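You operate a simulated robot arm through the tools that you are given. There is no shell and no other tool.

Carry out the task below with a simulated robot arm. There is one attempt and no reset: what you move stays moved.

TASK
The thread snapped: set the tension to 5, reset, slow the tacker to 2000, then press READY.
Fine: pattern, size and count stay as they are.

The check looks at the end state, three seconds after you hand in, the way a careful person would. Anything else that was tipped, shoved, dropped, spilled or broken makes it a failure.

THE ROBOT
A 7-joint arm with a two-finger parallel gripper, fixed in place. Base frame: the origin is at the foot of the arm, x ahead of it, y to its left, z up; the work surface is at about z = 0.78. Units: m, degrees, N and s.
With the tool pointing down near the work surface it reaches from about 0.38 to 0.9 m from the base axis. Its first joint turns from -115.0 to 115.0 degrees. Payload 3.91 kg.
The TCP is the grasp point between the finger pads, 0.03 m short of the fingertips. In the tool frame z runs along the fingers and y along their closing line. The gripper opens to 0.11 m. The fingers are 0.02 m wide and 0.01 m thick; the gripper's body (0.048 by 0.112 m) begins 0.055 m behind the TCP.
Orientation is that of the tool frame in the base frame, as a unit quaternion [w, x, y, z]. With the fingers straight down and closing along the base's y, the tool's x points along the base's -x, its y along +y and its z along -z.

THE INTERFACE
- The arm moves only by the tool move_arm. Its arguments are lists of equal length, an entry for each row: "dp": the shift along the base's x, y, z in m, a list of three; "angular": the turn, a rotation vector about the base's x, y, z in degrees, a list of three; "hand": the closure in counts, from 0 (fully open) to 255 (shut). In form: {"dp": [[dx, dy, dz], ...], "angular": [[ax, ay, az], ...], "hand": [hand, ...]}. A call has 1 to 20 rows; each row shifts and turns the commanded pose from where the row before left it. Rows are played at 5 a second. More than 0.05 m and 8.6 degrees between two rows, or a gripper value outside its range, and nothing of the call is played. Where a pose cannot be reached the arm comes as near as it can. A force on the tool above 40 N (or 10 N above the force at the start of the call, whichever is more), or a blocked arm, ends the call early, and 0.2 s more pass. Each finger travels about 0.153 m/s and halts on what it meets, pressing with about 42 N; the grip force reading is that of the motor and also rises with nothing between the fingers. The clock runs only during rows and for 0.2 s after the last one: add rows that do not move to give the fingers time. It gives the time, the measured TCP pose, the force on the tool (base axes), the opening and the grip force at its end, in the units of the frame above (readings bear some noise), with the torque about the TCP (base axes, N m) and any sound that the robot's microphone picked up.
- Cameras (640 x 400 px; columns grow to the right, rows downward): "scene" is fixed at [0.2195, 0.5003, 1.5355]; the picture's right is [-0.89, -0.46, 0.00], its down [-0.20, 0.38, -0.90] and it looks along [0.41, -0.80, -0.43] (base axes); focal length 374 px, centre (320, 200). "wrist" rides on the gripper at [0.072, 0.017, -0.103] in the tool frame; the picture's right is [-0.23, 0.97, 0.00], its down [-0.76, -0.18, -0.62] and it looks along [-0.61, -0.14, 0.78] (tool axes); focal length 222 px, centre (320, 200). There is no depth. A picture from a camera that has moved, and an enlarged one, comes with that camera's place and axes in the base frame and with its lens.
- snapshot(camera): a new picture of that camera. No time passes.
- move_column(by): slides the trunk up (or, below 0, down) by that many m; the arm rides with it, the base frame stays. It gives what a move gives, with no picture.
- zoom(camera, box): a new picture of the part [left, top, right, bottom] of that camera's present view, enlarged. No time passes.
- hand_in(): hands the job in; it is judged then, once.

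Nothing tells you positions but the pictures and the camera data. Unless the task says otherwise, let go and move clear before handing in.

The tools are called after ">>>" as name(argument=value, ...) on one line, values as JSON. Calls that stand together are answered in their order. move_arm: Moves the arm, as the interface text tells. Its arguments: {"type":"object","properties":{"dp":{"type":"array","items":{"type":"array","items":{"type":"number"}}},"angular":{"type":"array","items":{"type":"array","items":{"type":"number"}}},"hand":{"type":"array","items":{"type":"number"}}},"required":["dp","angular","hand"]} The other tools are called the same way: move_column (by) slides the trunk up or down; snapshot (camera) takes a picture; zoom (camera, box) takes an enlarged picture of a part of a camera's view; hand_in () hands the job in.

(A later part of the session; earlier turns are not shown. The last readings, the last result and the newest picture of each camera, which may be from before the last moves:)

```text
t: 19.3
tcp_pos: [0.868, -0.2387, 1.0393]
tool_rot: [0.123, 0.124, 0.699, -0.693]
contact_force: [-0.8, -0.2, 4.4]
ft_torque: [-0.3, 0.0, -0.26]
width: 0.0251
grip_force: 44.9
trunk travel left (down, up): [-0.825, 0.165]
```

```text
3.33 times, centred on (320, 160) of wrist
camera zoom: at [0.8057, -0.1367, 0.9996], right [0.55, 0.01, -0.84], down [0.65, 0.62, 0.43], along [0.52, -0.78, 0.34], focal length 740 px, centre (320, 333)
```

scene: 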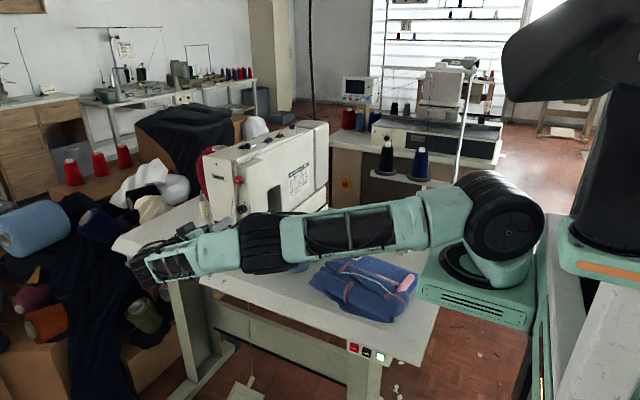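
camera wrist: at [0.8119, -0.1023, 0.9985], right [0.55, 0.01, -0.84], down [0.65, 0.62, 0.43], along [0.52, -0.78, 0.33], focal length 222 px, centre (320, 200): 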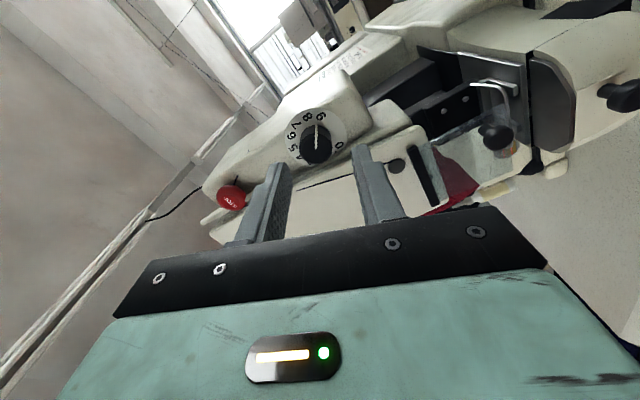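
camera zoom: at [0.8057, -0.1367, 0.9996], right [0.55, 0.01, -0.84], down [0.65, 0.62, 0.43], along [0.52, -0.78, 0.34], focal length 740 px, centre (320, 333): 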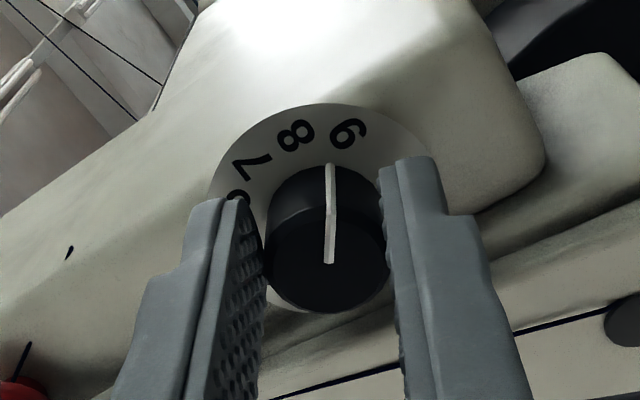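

Gripped: the knob measures 25 mm across. Now I turn +40° about y (counter-clockwise seen from the front) around the knob axis.

>>> move_arm(dp=[[-0.00015, 0, 0.00055], [-0.0001, 0, 0.00055], [0, 0, 0.00055], [0.0001, 0, 0.00055], [0.00015, 0, 0.00055], [0, 0, 0]], angular=[[0, 8, 0], [0, 8, 0], [0, 8, 0], [0, 8, 0], [0, 8, 0], [0, 0, 0]], hand=[255, 255, 255, 255, 255, 255])

>>> zoom(camera="wrist", box=[240, 100, 400, 220])

```text
t: 20.7
tcp_pos: [0.8679, -0.2389, 1.0441]
tool_rot: [-0.124, -0.122, 0.699, -0.694]
contact_force: [-9.0, 5.3, 12.0]
ft_torque: [-0.84, -0.08, -1.08]
width: 0.0253
grip_force: 44.7
trunk travel left (down, up): [-0.825, 0.165]
```

```text
3.33 times, centred on (320, 160) of wrist
camera zoom: at [0.7948, -0.1367, 1.0537], right [-0.12, 0.01, -0.99], down [0.78, 0.62, -0.09], along [0.62, -0.78, -0.08], focal length 740 px, centre (320, 333)
```

zoom: 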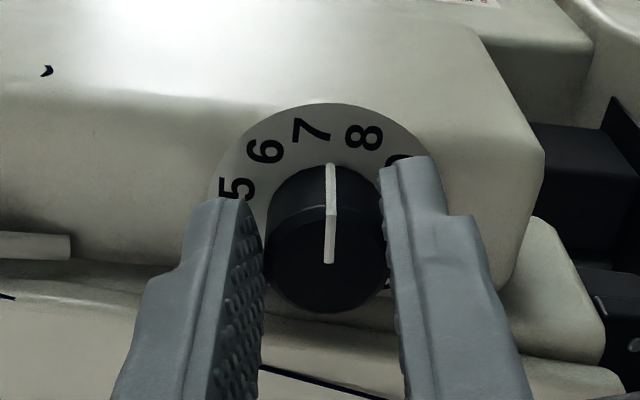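

The knob turned with the gripper and now reads about 7.4. I'll open, rotate the fingers back -40° around the knob, and check the centring for the next grip.

>>> move_arm(dp=[[0, 0, 0], [0, 0, 0]], angular=[[0, 0, 0], [0, 0, 0]], hand=[167, 167])

>>> zoom(camera="wrist", box=[240, 100, 400, 220])

```text
t: 21.3
tcp_pos: [0.8686, -0.2392, 1.0424]
tool_rot: [-0.123, -0.122, 0.699, -0.694]
contact_force: [-0.5, 0.5, 0.1]
ft_torque: [0.0, 0.03, 0.0]
width: 0.0378
grip_force: 0.1
trunk travel left (down, up): [-0.825, 0.165]
```

```text
3.33 times, centred on (320, 160) of wrist
camera zoom: at [0.7956, -0.1373, 1.0521], right [-0.12, 0.01, -0.99], down [0.78, 0.62, -0.09], along [0.62, -0.78, -0.08], focal length 740 px, centre (320, 333)
```

zoom: 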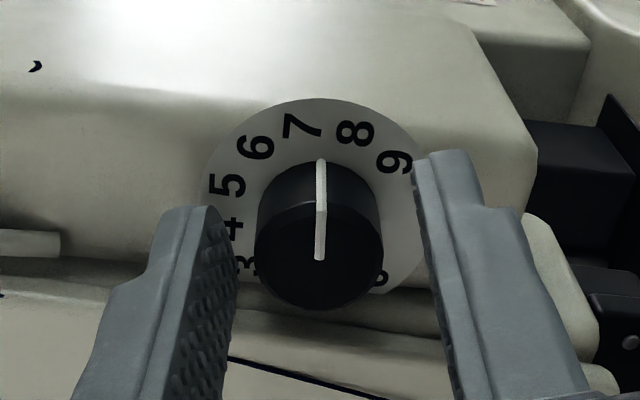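

The fingers are clear and the knob axis works out consistently at (0.8726, 1.0421). I'll rotate back to -20°, regrip and turn another +40°.

>>> move_arm(dp=[[0, 0, -0.0004], [0, 0, -0.0004], [0, 0, -0.0003], [0, 0, -0.0003], [0.0002, 0, -0.0003], [0, 0, 0], [0, 0, 0]], angular=[[0, -8, 0], [0, -8, 0], [0, -8, 0], [0, -8, 0], [0, -8, 0], [0, 0, 0], [0, 0, 0]], hand=[167, 167, 167, 167, 167, 167, 167])

>>> zoom(camera="wrist", box=[240, 100, 400, 220])

```text
t: 22.9
tcp_pos: [0.8689, -0.2402, 1.0403]
tool_rot: [0.124, 0.123, 0.699, -0.693]
contact_force: [1.0, -0.5, 0.5]
ft_torque: [-0.02, 0.0, -0.03]
width: 0.0378
grip_force: 0.0
trunk travel left (down, up): [-0.825, 0.165]
```

```text
3.33 times, centred on (320, 160) of wrist
camera zoom: at [0.8069, -0.1374, 1.001], right [0.55, 0.01, -0.84], down [0.65, 0.62, 0.43], along [0.52, -0.78, 0.33], focal length 740 px, centre (320, 333)
```

zoom: 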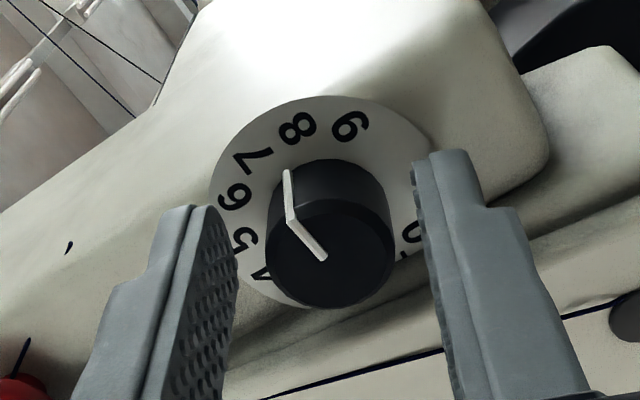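

The pointer is at about 7.4. I'll apply the same 1 mm centring correction, grip, and turn another +40°.

>>> move_arm(dp=[[0.0004, 0, -0.001], [0, 0, 0], [0, 0, 0], [0, 0, 0], [-0.0002, 0, 0.00072], [-0.0001, 0, 0.00072], [0, 0, 0.00072], [0, 0, 0.00072], [0, 0, 0.00072], [0, 0, 0]], angular=[[0, 0, 0], [0, 0, 0], [0, 0, 0], [0, 0, 0], [0, 8, 0], [0, 8, 0], [0, 8, 0], [0, 8, 0], [0, 8, 0], [0, 0, 0]], hand=[167, 167, 255, 255, 255, 255, 255, 255, 255, 255])

>>> move_arm(dp=[[0, 0, 0], [0, 0, 0]], angular=[[0, 0, 0], [0, 0, 0]], hand=[167, 167])

>>> zoom(camera="wrist", box=[240, 100, 400, 220])

```text
t: 25.1
tcp_pos: [0.869, -0.2408, 1.0438]
tool_rot: [-0.123, -0.123, 0.699, -0.694]
contact_force: [8.5, -3.5, 6.6]
ft_torque: [-0.26, -0.06, 0.28]
width: 0.0255
grip_force: 44.9
trunk travel left (down, up): [-0.825, 0.165]
```

```text
t: 25.7
tcp_pos: [0.8682, -0.2399, 1.0421]
tool_rot: [-0.124, -0.121, 0.699, -0.694]
contact_force: [0.8, -0.2, 0.1]
ft_torque: [0.03, 0.0, 0.02]
width: 0.0379
grip_force: 0.1
trunk travel left (down, up): [-0.825, 0.165]
```

```text
3.33 times, centred on (320, 160) of wrist
camera zoom: at [0.7954, -0.1373, 1.0524], right [-0.12, 0.01, -0.99], down [0.78, 0.62, -0.09], along [0.62, -0.78, -0.08], focal length 740 px, centre (320, 333)
```

zoom: 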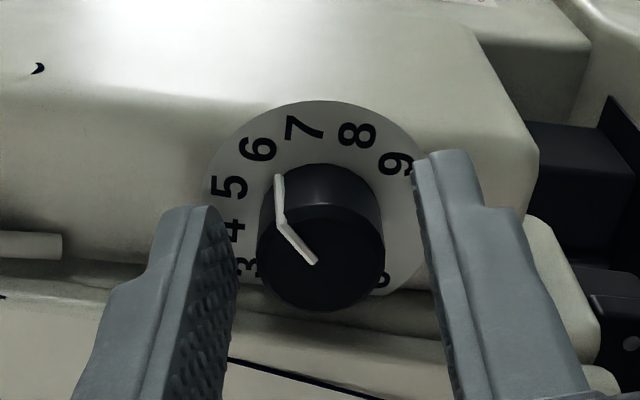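

The pointer is at about 6 now. For the last part I need about +32°, so I'll rotate back to -16°, regrip and turn +32°.

>>> move_arm(dp=[[0.0001, 0, -0.0006], [0.0001, 0, -0.0006], [0.0002, 0, -0.0006], [0.0002, 0, -0.0005], [0.0001, 0, -0.0004], [0, 0, 0], [0, 0, 0]], angular=[[0, -8, 0], [0, -8, 0], [0, -8, 0], [0, -8, 0], [0, -4, 0], [0, 0, 0], [0, 0, 0]], hand=[167, 167, 167, 167, 167, 167, 167])

>>> zoom(camera="wrist", box=[240, 100, 400, 220])

```text
t: 27.3
tcp_pos: [0.8695, -0.241, 1.0422]
tool_rot: [0.1, 0.099, 0.702, -0.698]
contact_force: [-0.4, 0.5, 0.3]
ft_torque: [0.02, 0.0, 0.0]
width: 0.0381
grip_force: 0.1
trunk travel left (down, up): [-0.825, 0.165]
```

```text
3.33 times, centred on (320, 160) of wrist
camera zoom: at [0.8058, -0.1376, 1.0059], right [0.49, 0.01, -0.87], down [0.68, 0.62, 0.39], along [0.55, -0.78, 0.3], focal length 740 px, centre (320, 333)
```

zoom: 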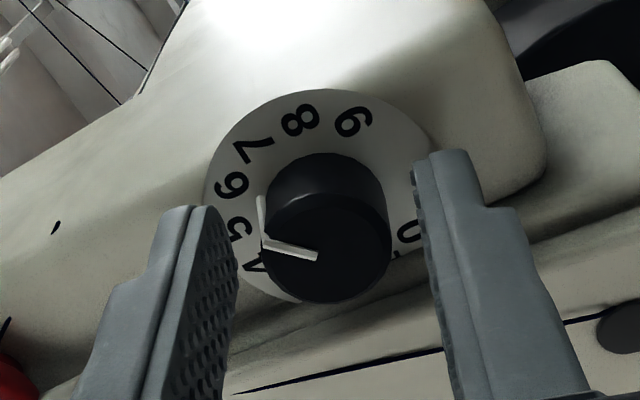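

The pointer is right at 6 and the fingers are well centred. I'll grip and turn +31°.

>>> move_arm(dp=[[0, 0, 0], [0, 0, 0], [-0.0001, 0, 0.00075], [-0.0001, 0, 0.00075], [-0.0001, 0, 0.00075], [0, 0, 0.0007], [0, 0, 0]], angular=[[0, 0, 0], [0, 0, 0], [0, 8, 0], [0, 8, 0], [0, 8, 0], [0, 7, 0], [0, 0, 0]], hand=[255, 255, 255, 255, 255, 255, 255])

>>> move_arm(dp=[[0, 0, 0], [0, 0, 0]], angular=[[0, 0, 0], [0, 0, 0]], hand=[167, 167])

>>> zoom(camera="wrist", box=[240, 100, 400, 220])

```text
t: 28.9
tcp_pos: [0.8703, -0.2403, 1.0433]
tool_rot: [-0.093, -0.092, 0.704, -0.698]
contact_force: [6.1, -6.5, -10.6]
ft_torque: [0.43, 0.06, 0.8]
width: 0.0252
grip_force: 44.8
trunk travel left (down, up): [-0.825, 0.165]
```

```text
t: 29.5
tcp_pos: [0.8706, -0.2394, 1.0447]
tool_rot: [-0.093, -0.091, 0.704, -0.698]
contact_force: [0.0, -0.2, 0.5]
ft_torque: [-0.01, -0.01, -0.01]
width: 0.0381
grip_force: 0.0
trunk travel left (down, up): [-0.825, 0.165]
```

```text
3.33 times, centred on (320, 160) of wrist
camera zoom: at [0.7966, -0.1367, 1.0478], right [-0.03, 0.01, -1.0], down [0.78, 0.62, -0.02], along [0.62, -0.78, -0.03], focal length 740 px, centre (320, 333)
```

zoom: 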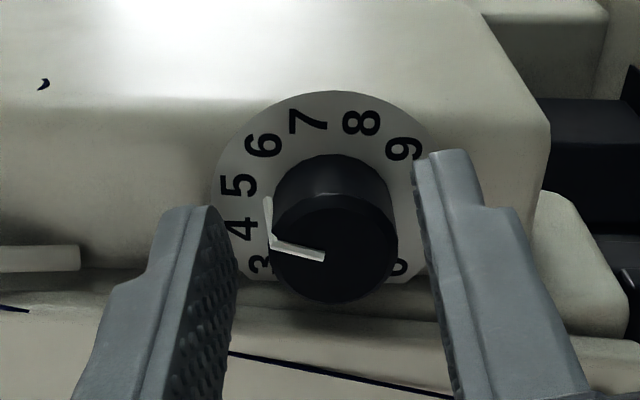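

The pointer seems close to 5. I'll withdraw straight back and check the reading from a clearer view.

>>> move_arm(dp=[[0, 0.01, 0], [0, 0.02, 0], [0, 0.03, 0], [0, 0.03, 0], [0, 0, 0]], angular=[[0, 0, 0], [0, 0, 0], [0, 0, 0], [0, 0, 0], [0, 0, 0]], hand=[167, 167, 167, 167, 167])

>>> zoom(camera="wrist", box=[280, 75, 360, 155])

>>> zoom(camera="scene", box=[234, 198, 258, 218])

```text
t: 30.7
tcp_pos: [0.8695, -0.1507, 1.0453]
tool_rot: [-0.092, -0.091, 0.705, -0.697]
contact_force: [-0.5, -0.2, -1.1]
ft_torque: [-0.02, -0.01, -0.01]
width: 0.0383
grip_force: 0.0
trunk travel left (down, up): [-0.825, 0.165]
```

```text
5.00 times, centred on (320, 115) of wrist
camera zoom: at [0.7957, -0.0486, 1.0476], right [-0.03, 0.01, -1.0], down [0.78, 0.62, -0.02], along [0.62, -0.78, -0.03], focal length 1111 px, centre (320, 625)
```

zoom: 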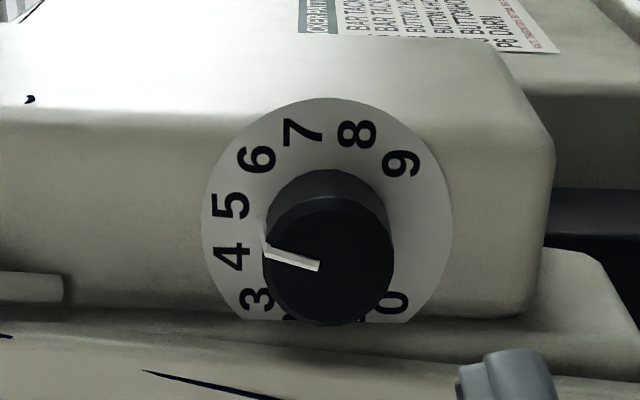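

```text
16.00 times, centred on (246, 208) of scene
camera zoom: at [0.2195, 0.5003, 1.5355], right [-0.89, -0.46, 0.0], down [-0.2, 0.38, -0.9], along [0.41, -0.8, -0.43], focal length 5976 px, centre (1504, 72)
```

zoom: 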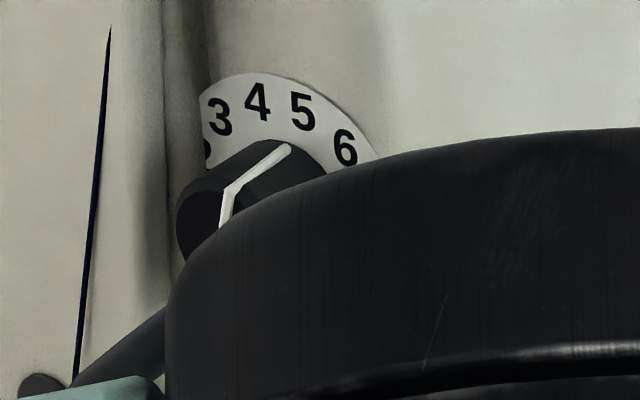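

The dial digits fit a 30° spacing with 5 at 15° clockwise from top, and the pointer looks very close to that. I'll zoom in more to measure it precisely.

>>> zoom(camera="wrist", box=[290, 90, 354, 130])

>>> zoom(camera="wrist", box=[296, 100, 336, 125])

```text
10.00 times, centred on (322, 110) of wrist
camera zoom: at [0.7957, -0.0486, 1.0476], right [-0.03, 0.01, -1.0], down [0.78, 0.62, -0.02], along [0.62, -0.78, -0.03], focal length 2221 px, centre (300, 1100)
```

zoom: 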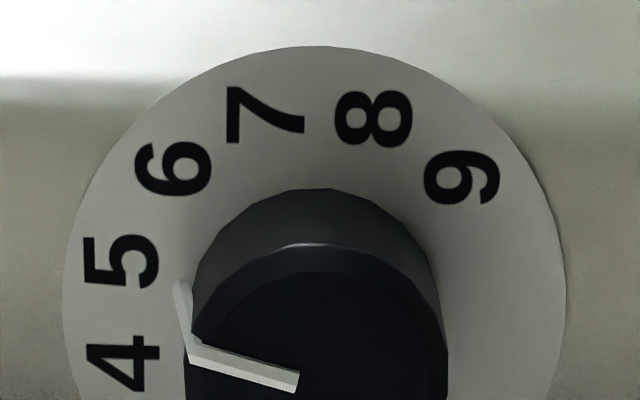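

```text
16.00 times, centred on (316, 112) of wrist
camera zoom: at [0.7957, -0.0486, 1.0476], right [-0.03, 0.01, -1.0], down [0.78, 0.62, -0.02], along [0.62, -0.78, -0.03], focal length 3554 px, centre (384, 1600)
```

zoom: 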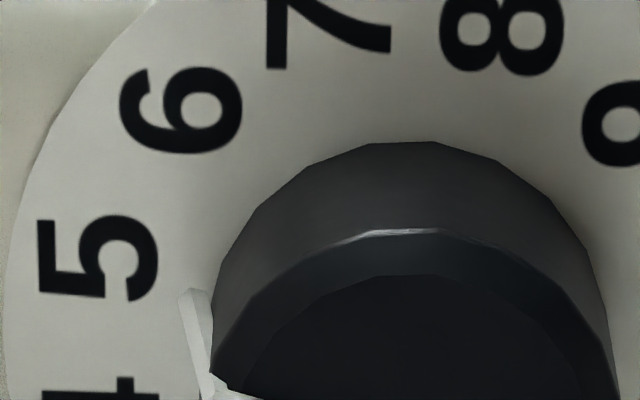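

The estimates put the pointer at 4.9 to 5.05. To remove parallax I'll roll the gripper at this stand-off until the wrist camera sits in the plane of the pointer.

>>> move_arm(dp=[[0, 0, 0], [0, 0, 0], [0, 0, 0], [0, 0, 0], [0, 0, 0], [0, 0, 0], [0, 0, 0], [0, 0, 0]], angular=[[0, 7.5, 0], [0, 7.5, 0], [0, 7.5, 0], [0, 7.5, 0], [0, 7.5, 0], [0, 7.5, 0], [0, 7.5, 0], [0, 7.5, 0]], hand=[167, 167, 167, 167, 167, 167, 167, 167])

>>> zoom(camera="wrist", box=[270, 70, 370, 170])

>>> zoom(camera="wrist", box=[288, 85, 352, 135])

```text
t: 32.5
tcp_pos: [0.8693, -0.1505, 1.0447]
tool_rot: [-0.433, -0.429, 0.563, -0.559]
contact_force: [0.1, 0.2, 0.3]
ft_torque: [-0.03, 0.0, 0.01]
width: 0.0383
grip_force: 0.0
trunk travel left (down, up): [-0.825, 0.165]
```

```text
4.00 times, centred on (320, 120) of wrist
camera zoom: at [0.8354, -0.0469, 1.1097], right [-0.88, 0.01, -0.47], down [0.37, 0.62, -0.69], along [0.29, -0.78, -0.55], focal length 888 px, centre (320, 520)
```

zoom: 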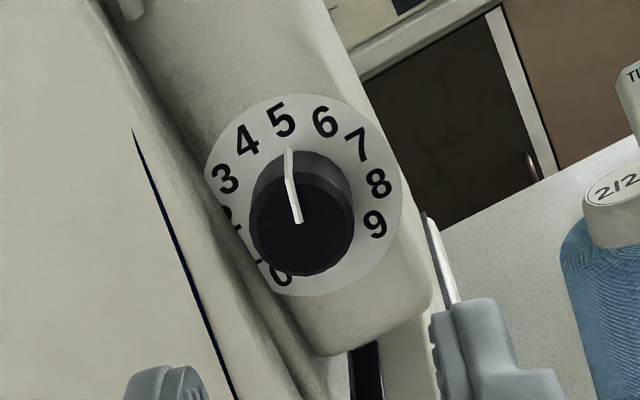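

```text
8.00 times, centred on (320, 110) of wrist
camera zoom: at [0.8354, -0.0469, 1.1097], right [-0.88, 0.01, -0.47], down [0.37, 0.62, -0.69], along [0.29, -0.78, -0.55], focal length 1777 px, centre (320, 920)
```

zoom: 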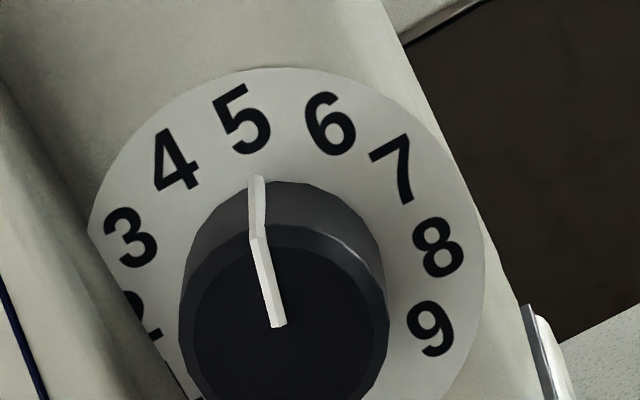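

The pointer lines up with the 5 in this parallax-free view, at about 13° with the numeral at about 13 to 15°. The tension is set, so I'll retreat back and up to the earlier safe pose and unroll the gripper.

>>> move_arm(dp=[[0, 0.02, 0], [-0.0122, 0.0164, 0.0195], [-0.0122, 0.0164, 0.0195], [-0.0122, 0.0164, 0.0195], [-0.0122, 0.0164, 0.0195], [-0.0122, 0.0164, 0.0195], [-0.0122, 0.0164, 0.0195], [-0.0122, 0.0164, 0.0195], [-0.0122, 0.0164, 0.0195], [-0.0122, 0.0164, 0.0195], [-0.0122, 0.0164, 0.0195]], angular=[[0, 0, 0], [0, -7.5, 0], [0, -7.5, 0], [0, -7.5, 0], [0, -7.5, 0], [0, -7.5, 0], [0, -7.5, 0], [0, -7.5, 0], [0, -7.5, 0], [0, -7.5, 0], [0, -7.5, 0]], hand=[167, 167, 167, 167, 167, 167, 167, 167, 167, 167, 167])

>>> snapshot(camera="scene")

```text
t: 34.9
tcp_pos: [0.7458, 0.0358, 1.241]
tool_rot: [0.001, 0.001, 0.71, -0.704]
contact_force: [0.4, 0.2, -0.5]
ft_torque: [-0.03, -0.03, -0.03]
width: 0.0379
grip_force: 0.1
trunk travel left (down, up): [-0.825, 0.165]
```

```text
taken
```

scene: 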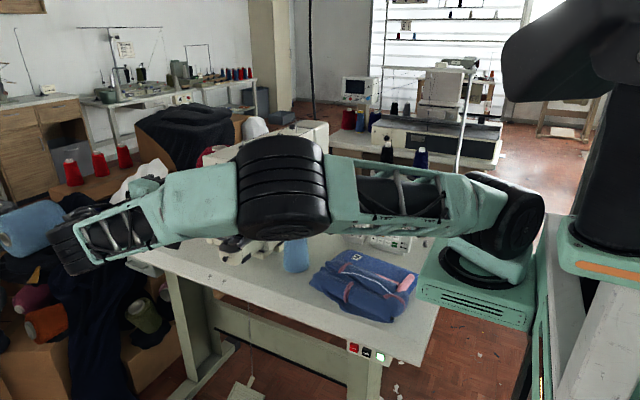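

Now I rotate the tool back to pointing straight down at this safe height.

>>> move_arm(dp=[[0, 0, 0], [0, 0, 0], [0, 0, 0], [0, 0, 0], [0, 0, 0], [0, 0, 0], [0, 0, 0], [0, 0, 0], [0, 0, 0], [0, 0, 0], [0, 0, 0]], angular=[[8.2, 0, 0], [8.2, 0, 0], [8.2, 0, 0], [8.2, 0, 0], [8.2, 0, 0], [8.2, 0, 0], [8.2, 0, 0], [8.2, 0, 0], [8.2, 0, 0], [8.2, 0, 0], [8.0, 0, 0]], hand=[167, 167, 167, 167, 167, 167, 167, 167, 167, 167, 167])

>>> snapshot(camera="scene")

>>> zoom(camera="scene", box=[330, 195, 430, 258])

>>> zoom(camera="scene", box=[234, 198, 258, 218])

```text
t: 37.3
tcp_pos: [0.746, 0.0364, 1.2388]
tool_rot: [0.0, 0.0, 1.0, 0.005]
contact_force: [-1.0, 0.4, -0.5]
ft_torque: [-0.02, -0.02, -0.03]
width: 0.038
grip_force: 0.1
trunk travel left (down, up): [-0.825, 0.165]
```

```text
taken
```

scene: 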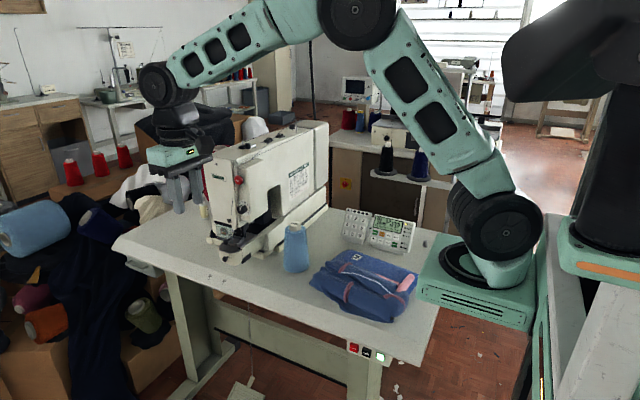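

```text
6.35 times, centred on (380, 226) of scene
camera zoom: at [0.2195, 0.5003, 1.5355], right [-0.89, -0.46, 0.0], down [-0.2, 0.38, -0.9], along [0.41, -0.8, -0.43], focal length 2372 px, centre (-61, 32)
```

zoom: 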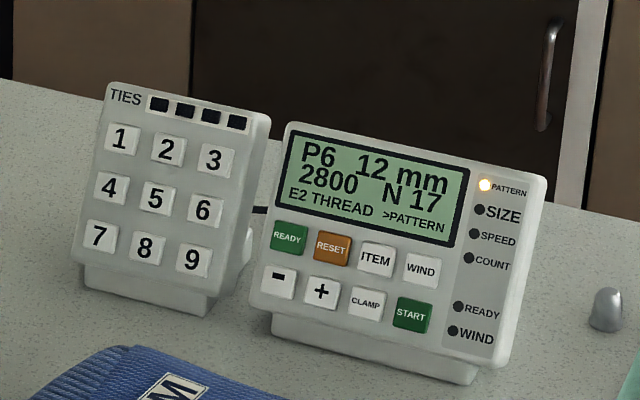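

```text
16.00 times, centred on (246, 208) of scene
camera zoom: at [0.2195, 0.5003, 1.5355], right [-0.89, -0.46, 0.0], down [-0.2, 0.38, -0.9], along [0.41, -0.8, -0.43], focal length 5976 px, centre (1504, 72)
```

zoom: 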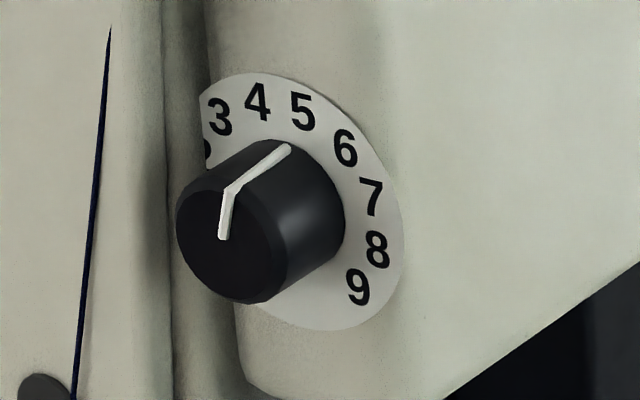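

The dial reads 5 from the scene camera too, and the panel still shows E2 THREAD with 2800. Next I move over to the panel, staying high, with the fingers closed for pressing.

>>> move_arm(dp=[[-0.0137, -0.0364, -0.005], [-0.0137, -0.0364, -0.005], [-0.0137, -0.0364, -0.005], [-0.0137, -0.0364, -0.005], [-0.0137, -0.0364, -0.005], [-0.0137, -0.0364, -0.005], [-0.0137, -0.0364, -0.005], [-0.0137, -0.0364, -0.005], [-0.0137, -0.0364, -0.005], [-0.0137, -0.0364, -0.005], [-0.0137, -0.0364, -0.005], [-0.0137, -0.0364, -0.005], [-0.0137, -0.0364, -0.005], [-0.0137, -0.0364, -0.005], [-0.0137, -0.0364, -0.005], [-0.0137, -0.0364, -0.005], [-0.0137, -0.0364, -0.005], [-0.0137, -0.0364, -0.005]], angular=[[0, 0, 0], [0, 0, 0], [0, 0, 0], [0, 0, 0], [0, 0, 0], [0, 0, 0], [0, 0, 0], [0, 0, 0], [0, 0, 0], [0, 0, 0], [0, 0, 0], [0, 0, 0], [0, 0, 0], [0, 0, 0], [0, 0, 0], [0, 0, 0], [0, 0, 0], [0, 0, 0]], hand=[255, 255, 255, 255, 255, 255, 255, 255, 255, 255, 255, 255, 255, 255, 255, 255, 255, 255])

>>> snapshot(camera="wrist")

>>> snapshot(camera="scene")

```text
t: 41.1
tcp_pos: [0.5001, -0.6201, 1.148]
tool_rot: [0.0, 0.001, 1.0, 0.005]
contact_force: [-0.1, 0.7, 1.0]
ft_torque: [-0.02, 0.04, 0.0]
width: 0.0
grip_force: 37.4
trunk travel left (down, up): [-0.825, 0.165]
```

```text
taken
camera wrist: at [0.4292, -0.6042, 1.2519], right [0.23, 0.97, 0.01], down [0.76, -0.18, 0.62], along [0.61, -0.14, -0.78], focal length 222 px, centre (320, 200)
```

wrist: 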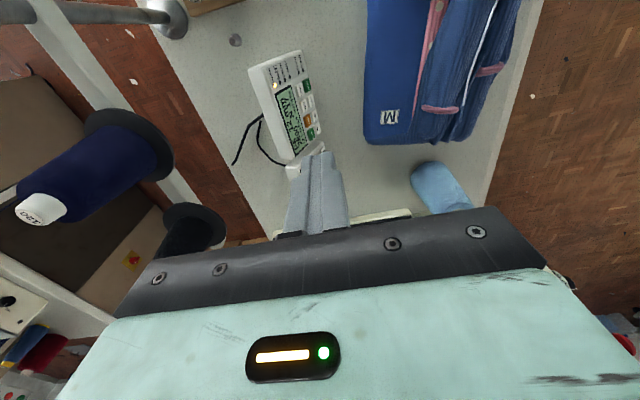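

```text
taken
```

scene: 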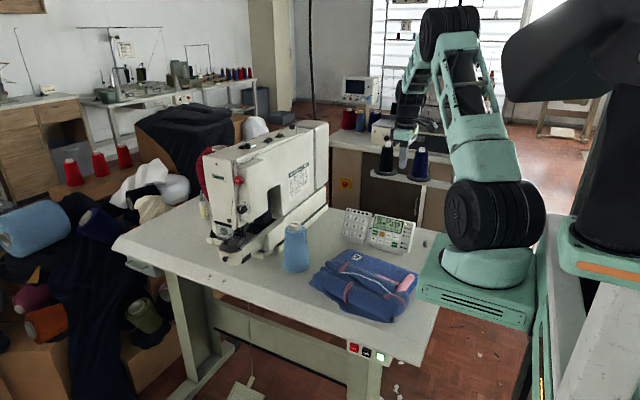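

The panel is in the wrist view, just ahead of the closed fingers. I'll zoom in to locate each key.

>>> zoom(camera="wrist", box=[240, 45, 336, 165])

>>> zoom(camera="wrist", box=[270, 60, 334, 150])

```text
3.33 times, centred on (288, 105) of wrist
camera zoom: at [0.4292, -0.6042, 1.2519], right [0.23, 0.97, 0.01], down [0.76, -0.18, 0.62], along [0.61, -0.14, -0.78], focal length 740 px, centre (427, 517)
```

zoom: 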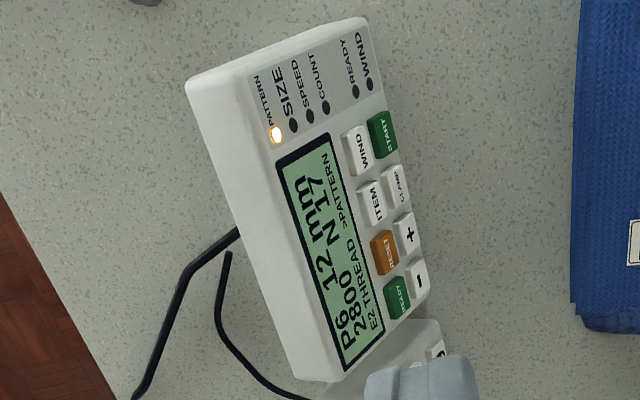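

```text
4.44 times, centred on (302, 105) of wrist
camera zoom: at [0.4292, -0.6042, 1.2519], right [0.23, 0.97, 0.01], down [0.76, -0.18, 0.62], along [0.61, -0.14, -0.78], focal length 987 px, centre (400, 622)
```

zoom: 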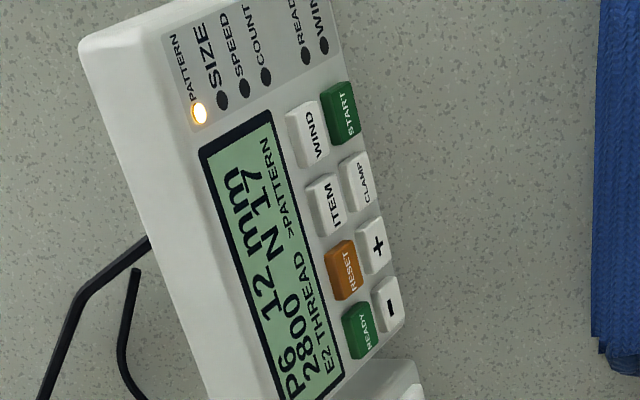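

The key grid has a 26 mm pitch along x and the panel is inclined about 60°, facing +y: READY is near (0.587, -0.652, 0.845) and START near (0.507, -0.641, 0.826). I'll tilt the tool about 40° so that a fingertip edge presses the keys while the gripper stays clear of the garment, and take a closer view.

>>> move_arm(dp=[[0, 0.0108, -0.033], [0, 0.0108, -0.033], [0, 0.0108, -0.033], [0, 0.0108, -0.033], [0, 0.0108, -0.033], [0, 0.0108, -0.033], [0, 0, 0]], angular=[[-6.67, 0, 0], [-6.67, 0, 0], [-6.67, 0, 0], [-6.67, 0, 0], [-6.67, 0, 0], [-6.65, 0, 0], [0, 0, 0]], hand=[255, 255, 255, 255, 255, 255, 255])

>>> snapshot(camera="wrist")

>>> snapshot(camera="scene")

```text
t: 42.7
tcp_pos: [0.5019, -0.5531, 0.9505]
tool_rot: [0.0, 0.001, 0.941, -0.339]
contact_force: [-0.5, 0.0, 0.2]
ft_torque: [0.0, 0.04, 0.03]
width: 0.0001
grip_force: 37.3
trunk travel left (down, up): [-0.825, 0.165]
```

```text
taken
camera wrist: at [0.4306, -0.4755, 1.0195], right [0.23, 0.75, -0.62], down [0.76, 0.26, 0.59], along [0.61, -0.61, -0.51], focal length 222 px, centre (320, 200)
```

wrist: 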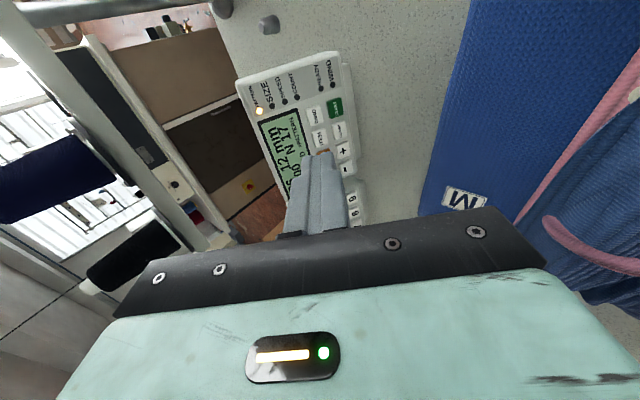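

```text
taken
```

scene: 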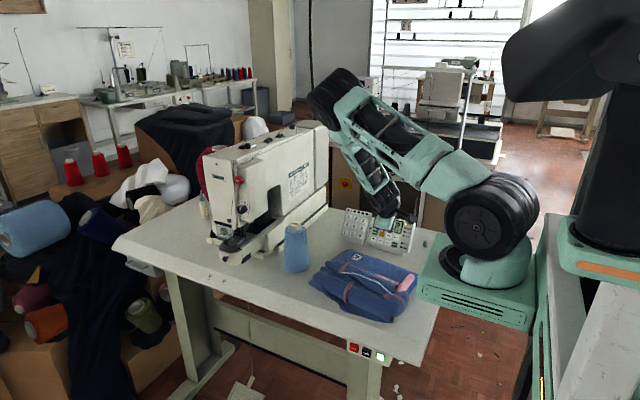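

The arm holds the tilted pose in clear space. I'll zoom in on the keys from here.

>>> zoom(camera="wrist", box=[230, 45, 370, 185])

>>> zoom(camera="wrist", box=[290, 85, 370, 185])

```text
2.86 times, centred on (300, 115) of wrist
camera zoom: at [0.4306, -0.4755, 1.0195], right [0.23, 0.75, -0.62], down [0.76, 0.26, 0.59], along [0.61, -0.61, -0.51], focal length 635 px, centre (377, 443)
```

zoom: 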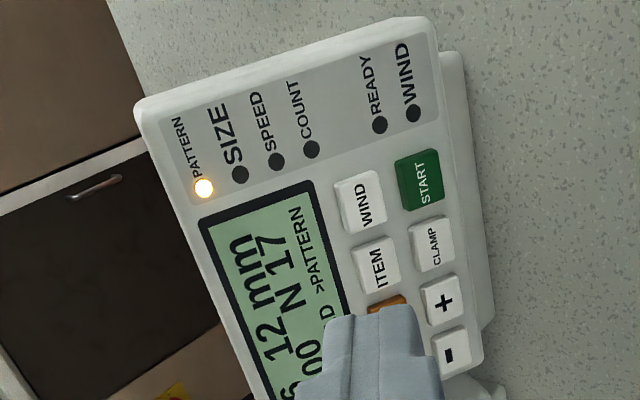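

```text
4.00 times, centred on (330, 135) of wrist
camera zoom: at [0.4306, -0.4755, 1.0195], right [0.23, 0.75, -0.62], down [0.76, 0.26, 0.59], along [0.61, -0.61, -0.51], focal length 888 px, centre (280, 460)
```

zoom: 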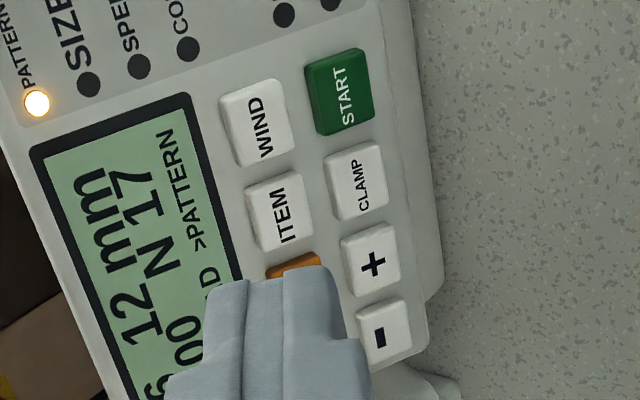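

Triangulating from the two wrist views, the bottom-row keys sit at y ≈ -0.645, z ≈ 0.812 and the top row at y ≈ -0.660, z ≈ 0.833, with x = 0.591, 0.565, 0.539 and 0.513. I'll move the tip to about 30 mm in front of RESET and check.

>>> move_arm(dp=[[0.0158, -0.014, -0.021], [0.0158, -0.014, -0.021], [0.0158, -0.014, -0.021], [0.0157, -0.014, -0.021], [0, 0, 0]], angular=[[0, 0, 0], [0, 0, 0], [0, 0, 0], [0, 0, 0], [0, 0, 0]], hand=[255, 255, 255, 255, 255])

>>> snapshot(camera="wrist")

>>> zoom(camera="wrist", box=[240, 70, 400, 190])

>>> zoom(camera="scene", box=[330, 195, 430, 258])

```text
t: 43.9
tcp_pos: [0.5636, -0.6122, 0.8669]
tool_rot: [0.0, 0.001, 0.941, -0.338]
contact_force: [0.4, 0.7, -0.2]
ft_torque: [0.01, 0.0, 0.01]
width: 0.0
grip_force: 37.8
trunk travel left (down, up): [-0.825, 0.165]
```

```text
taken
camera wrist: at [0.4928, -0.5343, 0.9353], right [0.23, 0.75, -0.62], down [0.76, 0.26, 0.59], along [0.61, -0.61, -0.51], focal length 222 px, centre (320, 200)
```

wrist: 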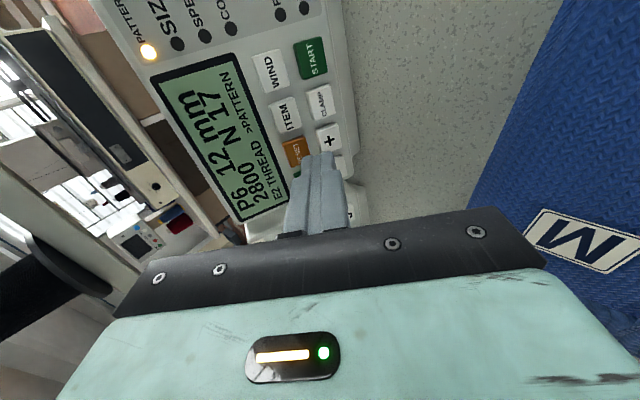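

```text
3.33 times, centred on (320, 130) of wrist
camera zoom: at [0.4928, -0.5343, 0.9353], right [0.23, 0.75, -0.62], down [0.76, 0.26, 0.59], along [0.61, -0.61, -0.51], focal length 740 px, centre (320, 433)
```

zoom: 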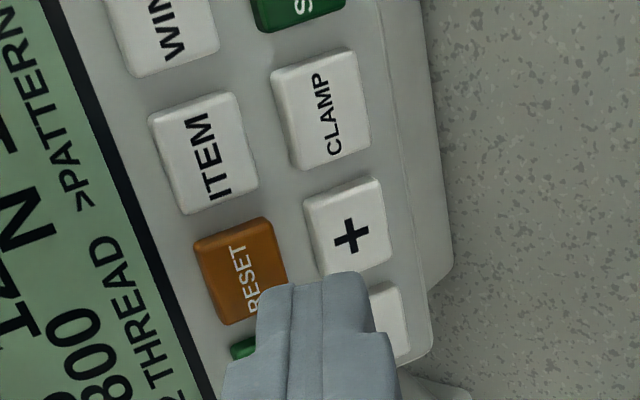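

```text
6.35 times, centred on (380, 226) of scene
camera zoom: at [0.2195, 0.5003, 1.5355], right [-0.89, -0.46, 0.0], down [-0.2, 0.38, -0.9], along [0.41, -0.8, -0.43], focal length 2372 px, centre (-61, 32)
```

zoom: 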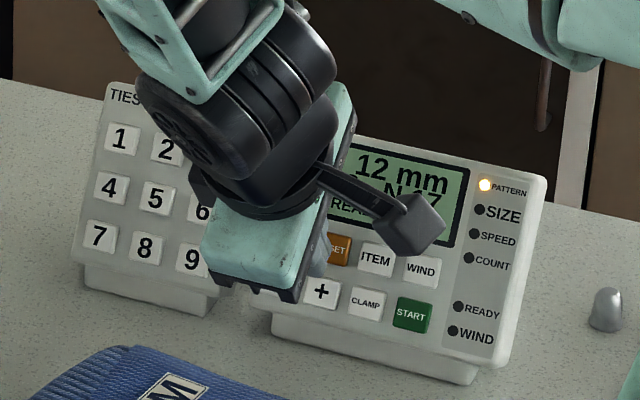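

The close-up confirms the geometry: the tip's leading edge is aligned with RESET to about 1.3 mm and about 21 mm off the key. I'll advance to a few millimetres short of it and look again.

>>> move_arm(dp=[[-0.0007, -0.0007, 0.0011], [0, -0.0066, -0.0046], [0, -0.0066, -0.0046], [0, 0, 0]], angular=[[0, 0, 0], [0, 0, 0], [0, 0, 0], [0, 0, 0]], hand=[255, 255, 255, 255])

>>> zoom(camera="wrist", box=[240, 70, 400, 190])

>>> zoom(camera="scene", box=[360, 210, 420, 255])

```text
t: 44.9
tcp_pos: [0.5631, -0.6261, 0.8592]
tool_rot: [0.0, 0.0, 0.941, -0.338]
contact_force: [0.2, 0.6, -0.1]
ft_torque: [0.0, -0.01, -0.01]
width: 0.0
grip_force: 37.4
trunk travel left (down, up): [-0.825, 0.165]
```

```text
3.33 times, centred on (320, 130) of wrist
camera zoom: at [0.4917, -0.5481, 0.9282], right [0.23, 0.75, -0.62], down [0.76, 0.26, 0.59], along [0.61, -0.61, -0.51], focal length 740 px, centre (320, 433)
```

zoom: 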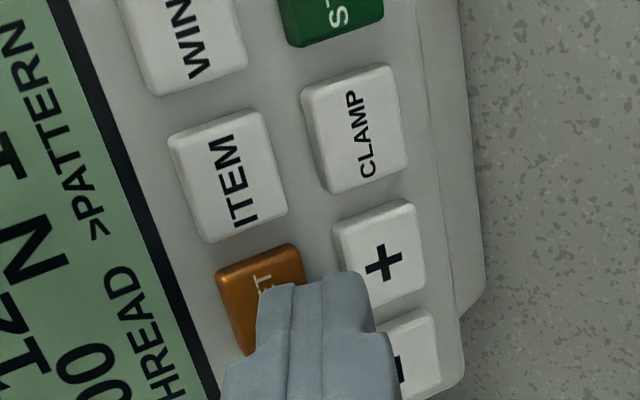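

```text
8.89 times, centred on (390, 232) of scene
camera zoom: at [0.2195, 0.5003, 1.5355], right [-0.89, -0.46, 0.0], down [-0.2, 0.38, -0.9], along [0.41, -0.8, -0.43], focal length 3320 px, centre (-302, -89)
```

zoom: 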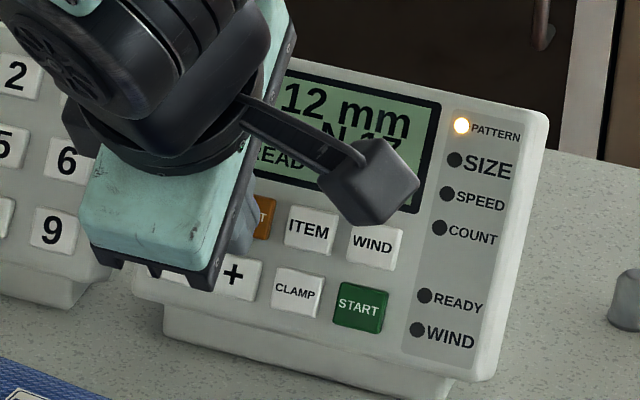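

The tip is about 5 mm above RESET. I'll shift slightly up the panel and toward -x to centre on RESET and stay clear of '+', then step down toward contact.

>>> move_arm(dp=[[-0.0015, -0.0017, 0.0025], [0, -0.0025, -0.0017], [0, -0.0016, -0.0011]], angular=[[0, 0, 0], [0, 0, 0], [0, 0, 0]], hand=[255, 255, 255])

>>> zoom(camera="wrist", box=[240, 70, 400, 190])

```text
t: 45.7
tcp_pos: [0.5615, -0.6312, 0.859]
tool_rot: [0.0, 0.0, 0.941, -0.337]
contact_force: [1.9, 5.3, 5.6]
ft_torque: [-0.01, -0.01, 0.03]
width: 0.0
grip_force: 38.2
trunk travel left (down, up): [-0.825, 0.165]
heard: click
```

```text
3.33 times, centred on (320, 130) of wrist
camera zoom: at [0.4895, -0.5536, 0.9282], right [0.23, 0.75, -0.62], down [0.76, 0.26, 0.59], along [0.61, -0.61, -0.51], focal length 740 px, centre (320, 433)
```

zoom: 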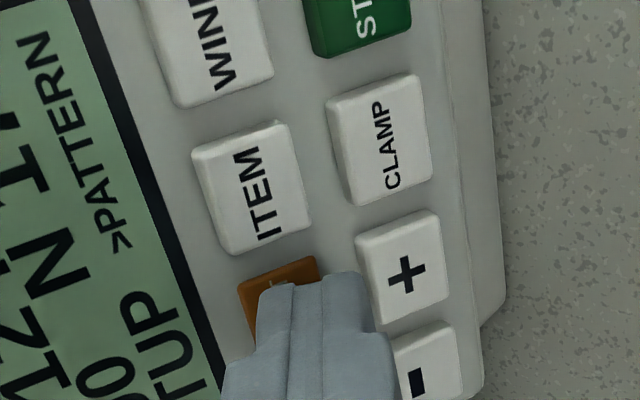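

A click was heard with about 8 N of force, and the display line now ends in "TUP" instead of "E2 THREAD". I'll back off and read the display.

>>> move_arm(dp=[[0, 0.0066, 0.0046], [0, 0.0066, 0.0046], [0, 0.0066, 0.0046], [0, 0, 0]], angular=[[0, 0, 0], [0, 0, 0], [0, 0, 0], [0, 0, 0]], hand=[255, 255, 255, 255])

>>> zoom(camera="wrist", box=[90, 0, 370, 200])

>>> zoom(camera="scene", box=[360, 205, 430, 258])

```text
t: 46.7
tcp_pos: [0.5622, -0.6124, 0.8727]
tool_rot: [-0.001, 0.001, 0.941, -0.338]
contact_force: [0.2, 0.2, 0.6]
ft_torque: [0.01, 0.03, -0.01]
width: 0.0
grip_force: 37.7
trunk travel left (down, up): [-0.825, 0.165]
```

```text
2.00 times, centred on (230, 100) of wrist
camera zoom: at [0.4903, -0.534, 0.9421], right [0.23, 0.75, -0.62], down [0.76, 0.26, 0.59], along [0.61, -0.61, -0.51], focal length 444 px, centre (500, 400)
```

zoom: 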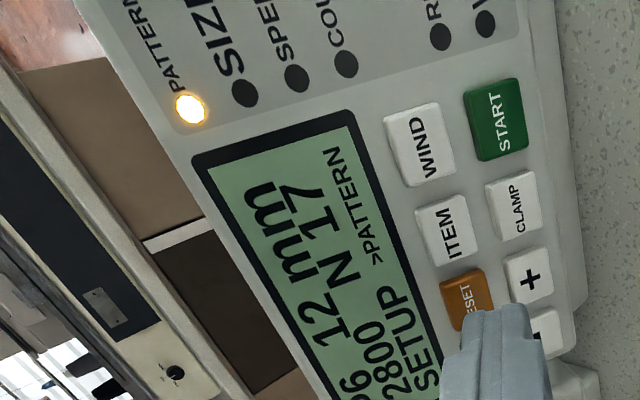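

```text
7.55 times, centred on (395, 232) of scene
camera zoom: at [0.2195, 0.5003, 1.5355], right [-0.89, -0.46, 0.0], down [-0.2, 0.38, -0.9], along [0.41, -0.8, -0.43], focal length 2819 px, centre (-246, -38)
```

zoom: 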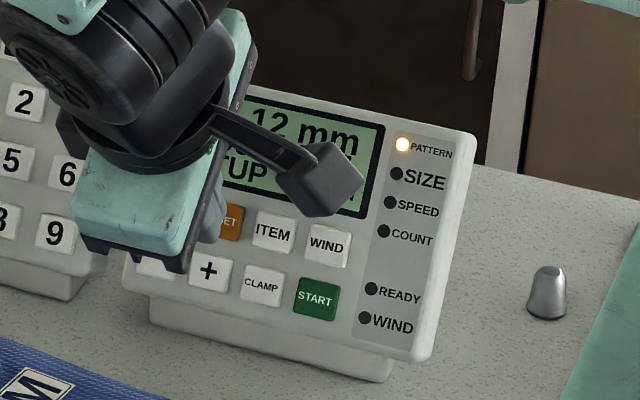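

RESET cleared the error: the display reads SETUP with P6, 12 mm, 2800, N 17 and PATTERN selected. Next is ITEM, one key pitch (26 mm) toward -x.

>>> move_arm(dp=[[-0.013, 0, 0], [-0.013, 0, 0], [0, 0, 0]], angular=[[0, 0, 0], [0, 0, 0], [0, 0, 0]], hand=[255, 255, 255])

>>> zoom(camera="wrist", box=[90, 0, 370, 200])

>>> zoom(camera="wrist", box=[240, 70, 400, 190])

```text
t: 47.5
tcp_pos: [0.5349, -0.6128, 0.871]
tool_rot: [-0.001, 0.001, 0.941, -0.338]
contact_force: [-0.9, 0.9, -0.3]
ft_torque: [0.0, -0.01, 0.04]
width: 0.0
grip_force: 37.4
trunk travel left (down, up): [-0.825, 0.165]
```

```text
2.00 times, centred on (230, 100) of wrist
camera zoom: at [0.4639, -0.5354, 0.941], right [0.23, 0.75, -0.62], down [0.76, 0.26, 0.59], along [0.61, -0.61, -0.51], focal length 444 px, centre (500, 400)
```

zoom: 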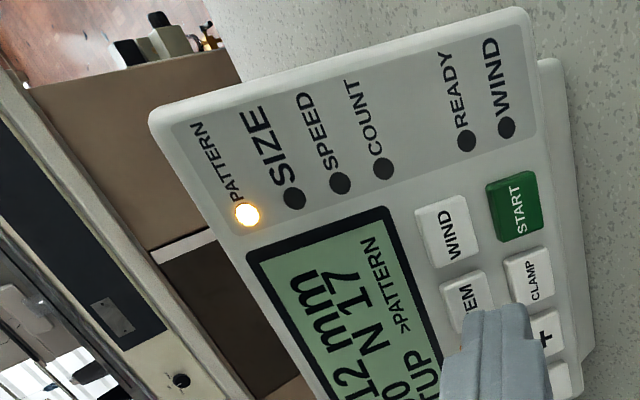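

```text
3.33 times, centred on (320, 130) of wrist
camera zoom: at [0.4639, -0.5354, 0.941], right [0.23, 0.75, -0.62], down [0.76, 0.26, 0.59], along [0.61, -0.61, -0.51], focal length 740 px, centre (320, 433)
```

zoom: 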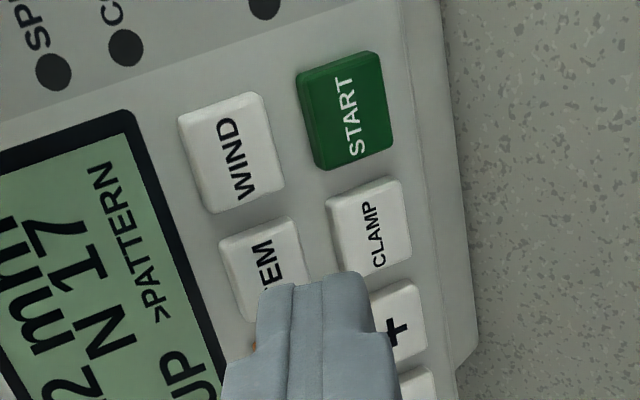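

ITEM is now under the tip with the same alignment RESET had. I'll press once using the same stroke and retreat.

>>> move_arm(dp=[[0, -0.0066, -0.0046], [0, -0.0066, -0.0046], [0, -0.004, -0.0028], [0, -0.0026, -0.0018], [0, 0.0066, 0.0046], [0, 0.0066, 0.0046], [0, 0.0066, 0.0046], [0, 0, 0]], angular=[[0, 0, 0], [0, 0, 0], [0, 0, 0], [0, 0, 0], [0, 0, 0], [0, 0, 0], [0, 0, 0], [0, 0, 0]], hand=[255, 255, 255, 255, 255, 255, 255, 255])

>>> zoom(camera="wrist", box=[90, 0, 370, 200])

```text
t: 49.3
tcp_pos: [0.5367, -0.6115, 0.8721]
tool_rot: [-0.001, 0.0, 0.941, -0.338]
contact_force: [-1.2, 1.5, -0.8]
ft_torque: [0.01, 0.03, 0.01]
width: 0.0
grip_force: 38.4
trunk travel left (down, up): [-0.825, 0.165]
heard: click
```

```text
2.00 times, centred on (230, 100) of wrist
camera zoom: at [0.4644, -0.5334, 0.941], right [0.23, 0.75, -0.62], down [0.76, 0.26, 0.59], along [0.61, -0.61, -0.51], focal length 444 px, centre (500, 400)
```

zoom: 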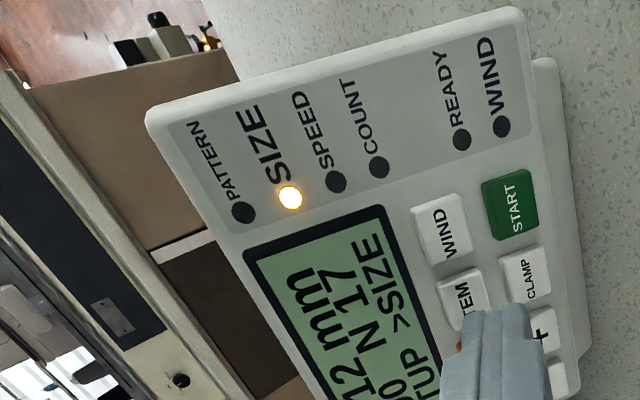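

One click and the selection moved to SIZE. One more ITEM press should bring up SPEED.

>>> move_arm(dp=[[0, -0.0066, -0.0046], [0, -0.0066, -0.0046], [0, -0.004, -0.0028], [0, -0.003, -0.0021], [0, 0.0066, 0.0046], [0, 0.0066, 0.0046], [0, 0.0066, 0.0046], [0, 0, 0]], angular=[[0, 0, 0], [0, 0, 0], [0, 0, 0], [0, 0, 0], [0, 0, 0], [0, 0, 0], [0, 0, 0], [0, 0, 0]], hand=[255, 255, 255, 255, 255, 255, 255, 255])

>>> zoom(camera="wrist", box=[90, 0, 370, 200])

```text
t: 51.1
tcp_pos: [0.5352, -0.6125, 0.8725]
tool_rot: [0.0, 0.0, 0.941, -0.338]
contact_force: [0.4, -0.5, 0.3]
ft_torque: [0.03, -0.02, -0.01]
width: 0.0
grip_force: 37.6
trunk travel left (down, up): [-0.825, 0.165]
heard: click
```

```text
2.00 times, centred on (230, 100) of wrist
camera zoom: at [0.4634, -0.535, 0.9411], right [0.23, 0.75, -0.62], down [0.76, 0.26, 0.59], along [0.61, -0.61, -0.51], focal length 444 px, centre (500, 400)
```

zoom: 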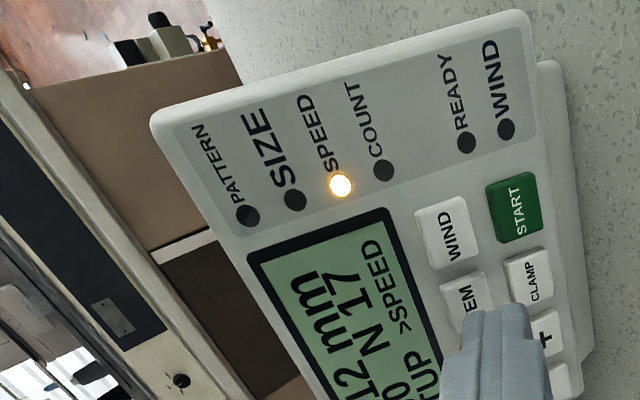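

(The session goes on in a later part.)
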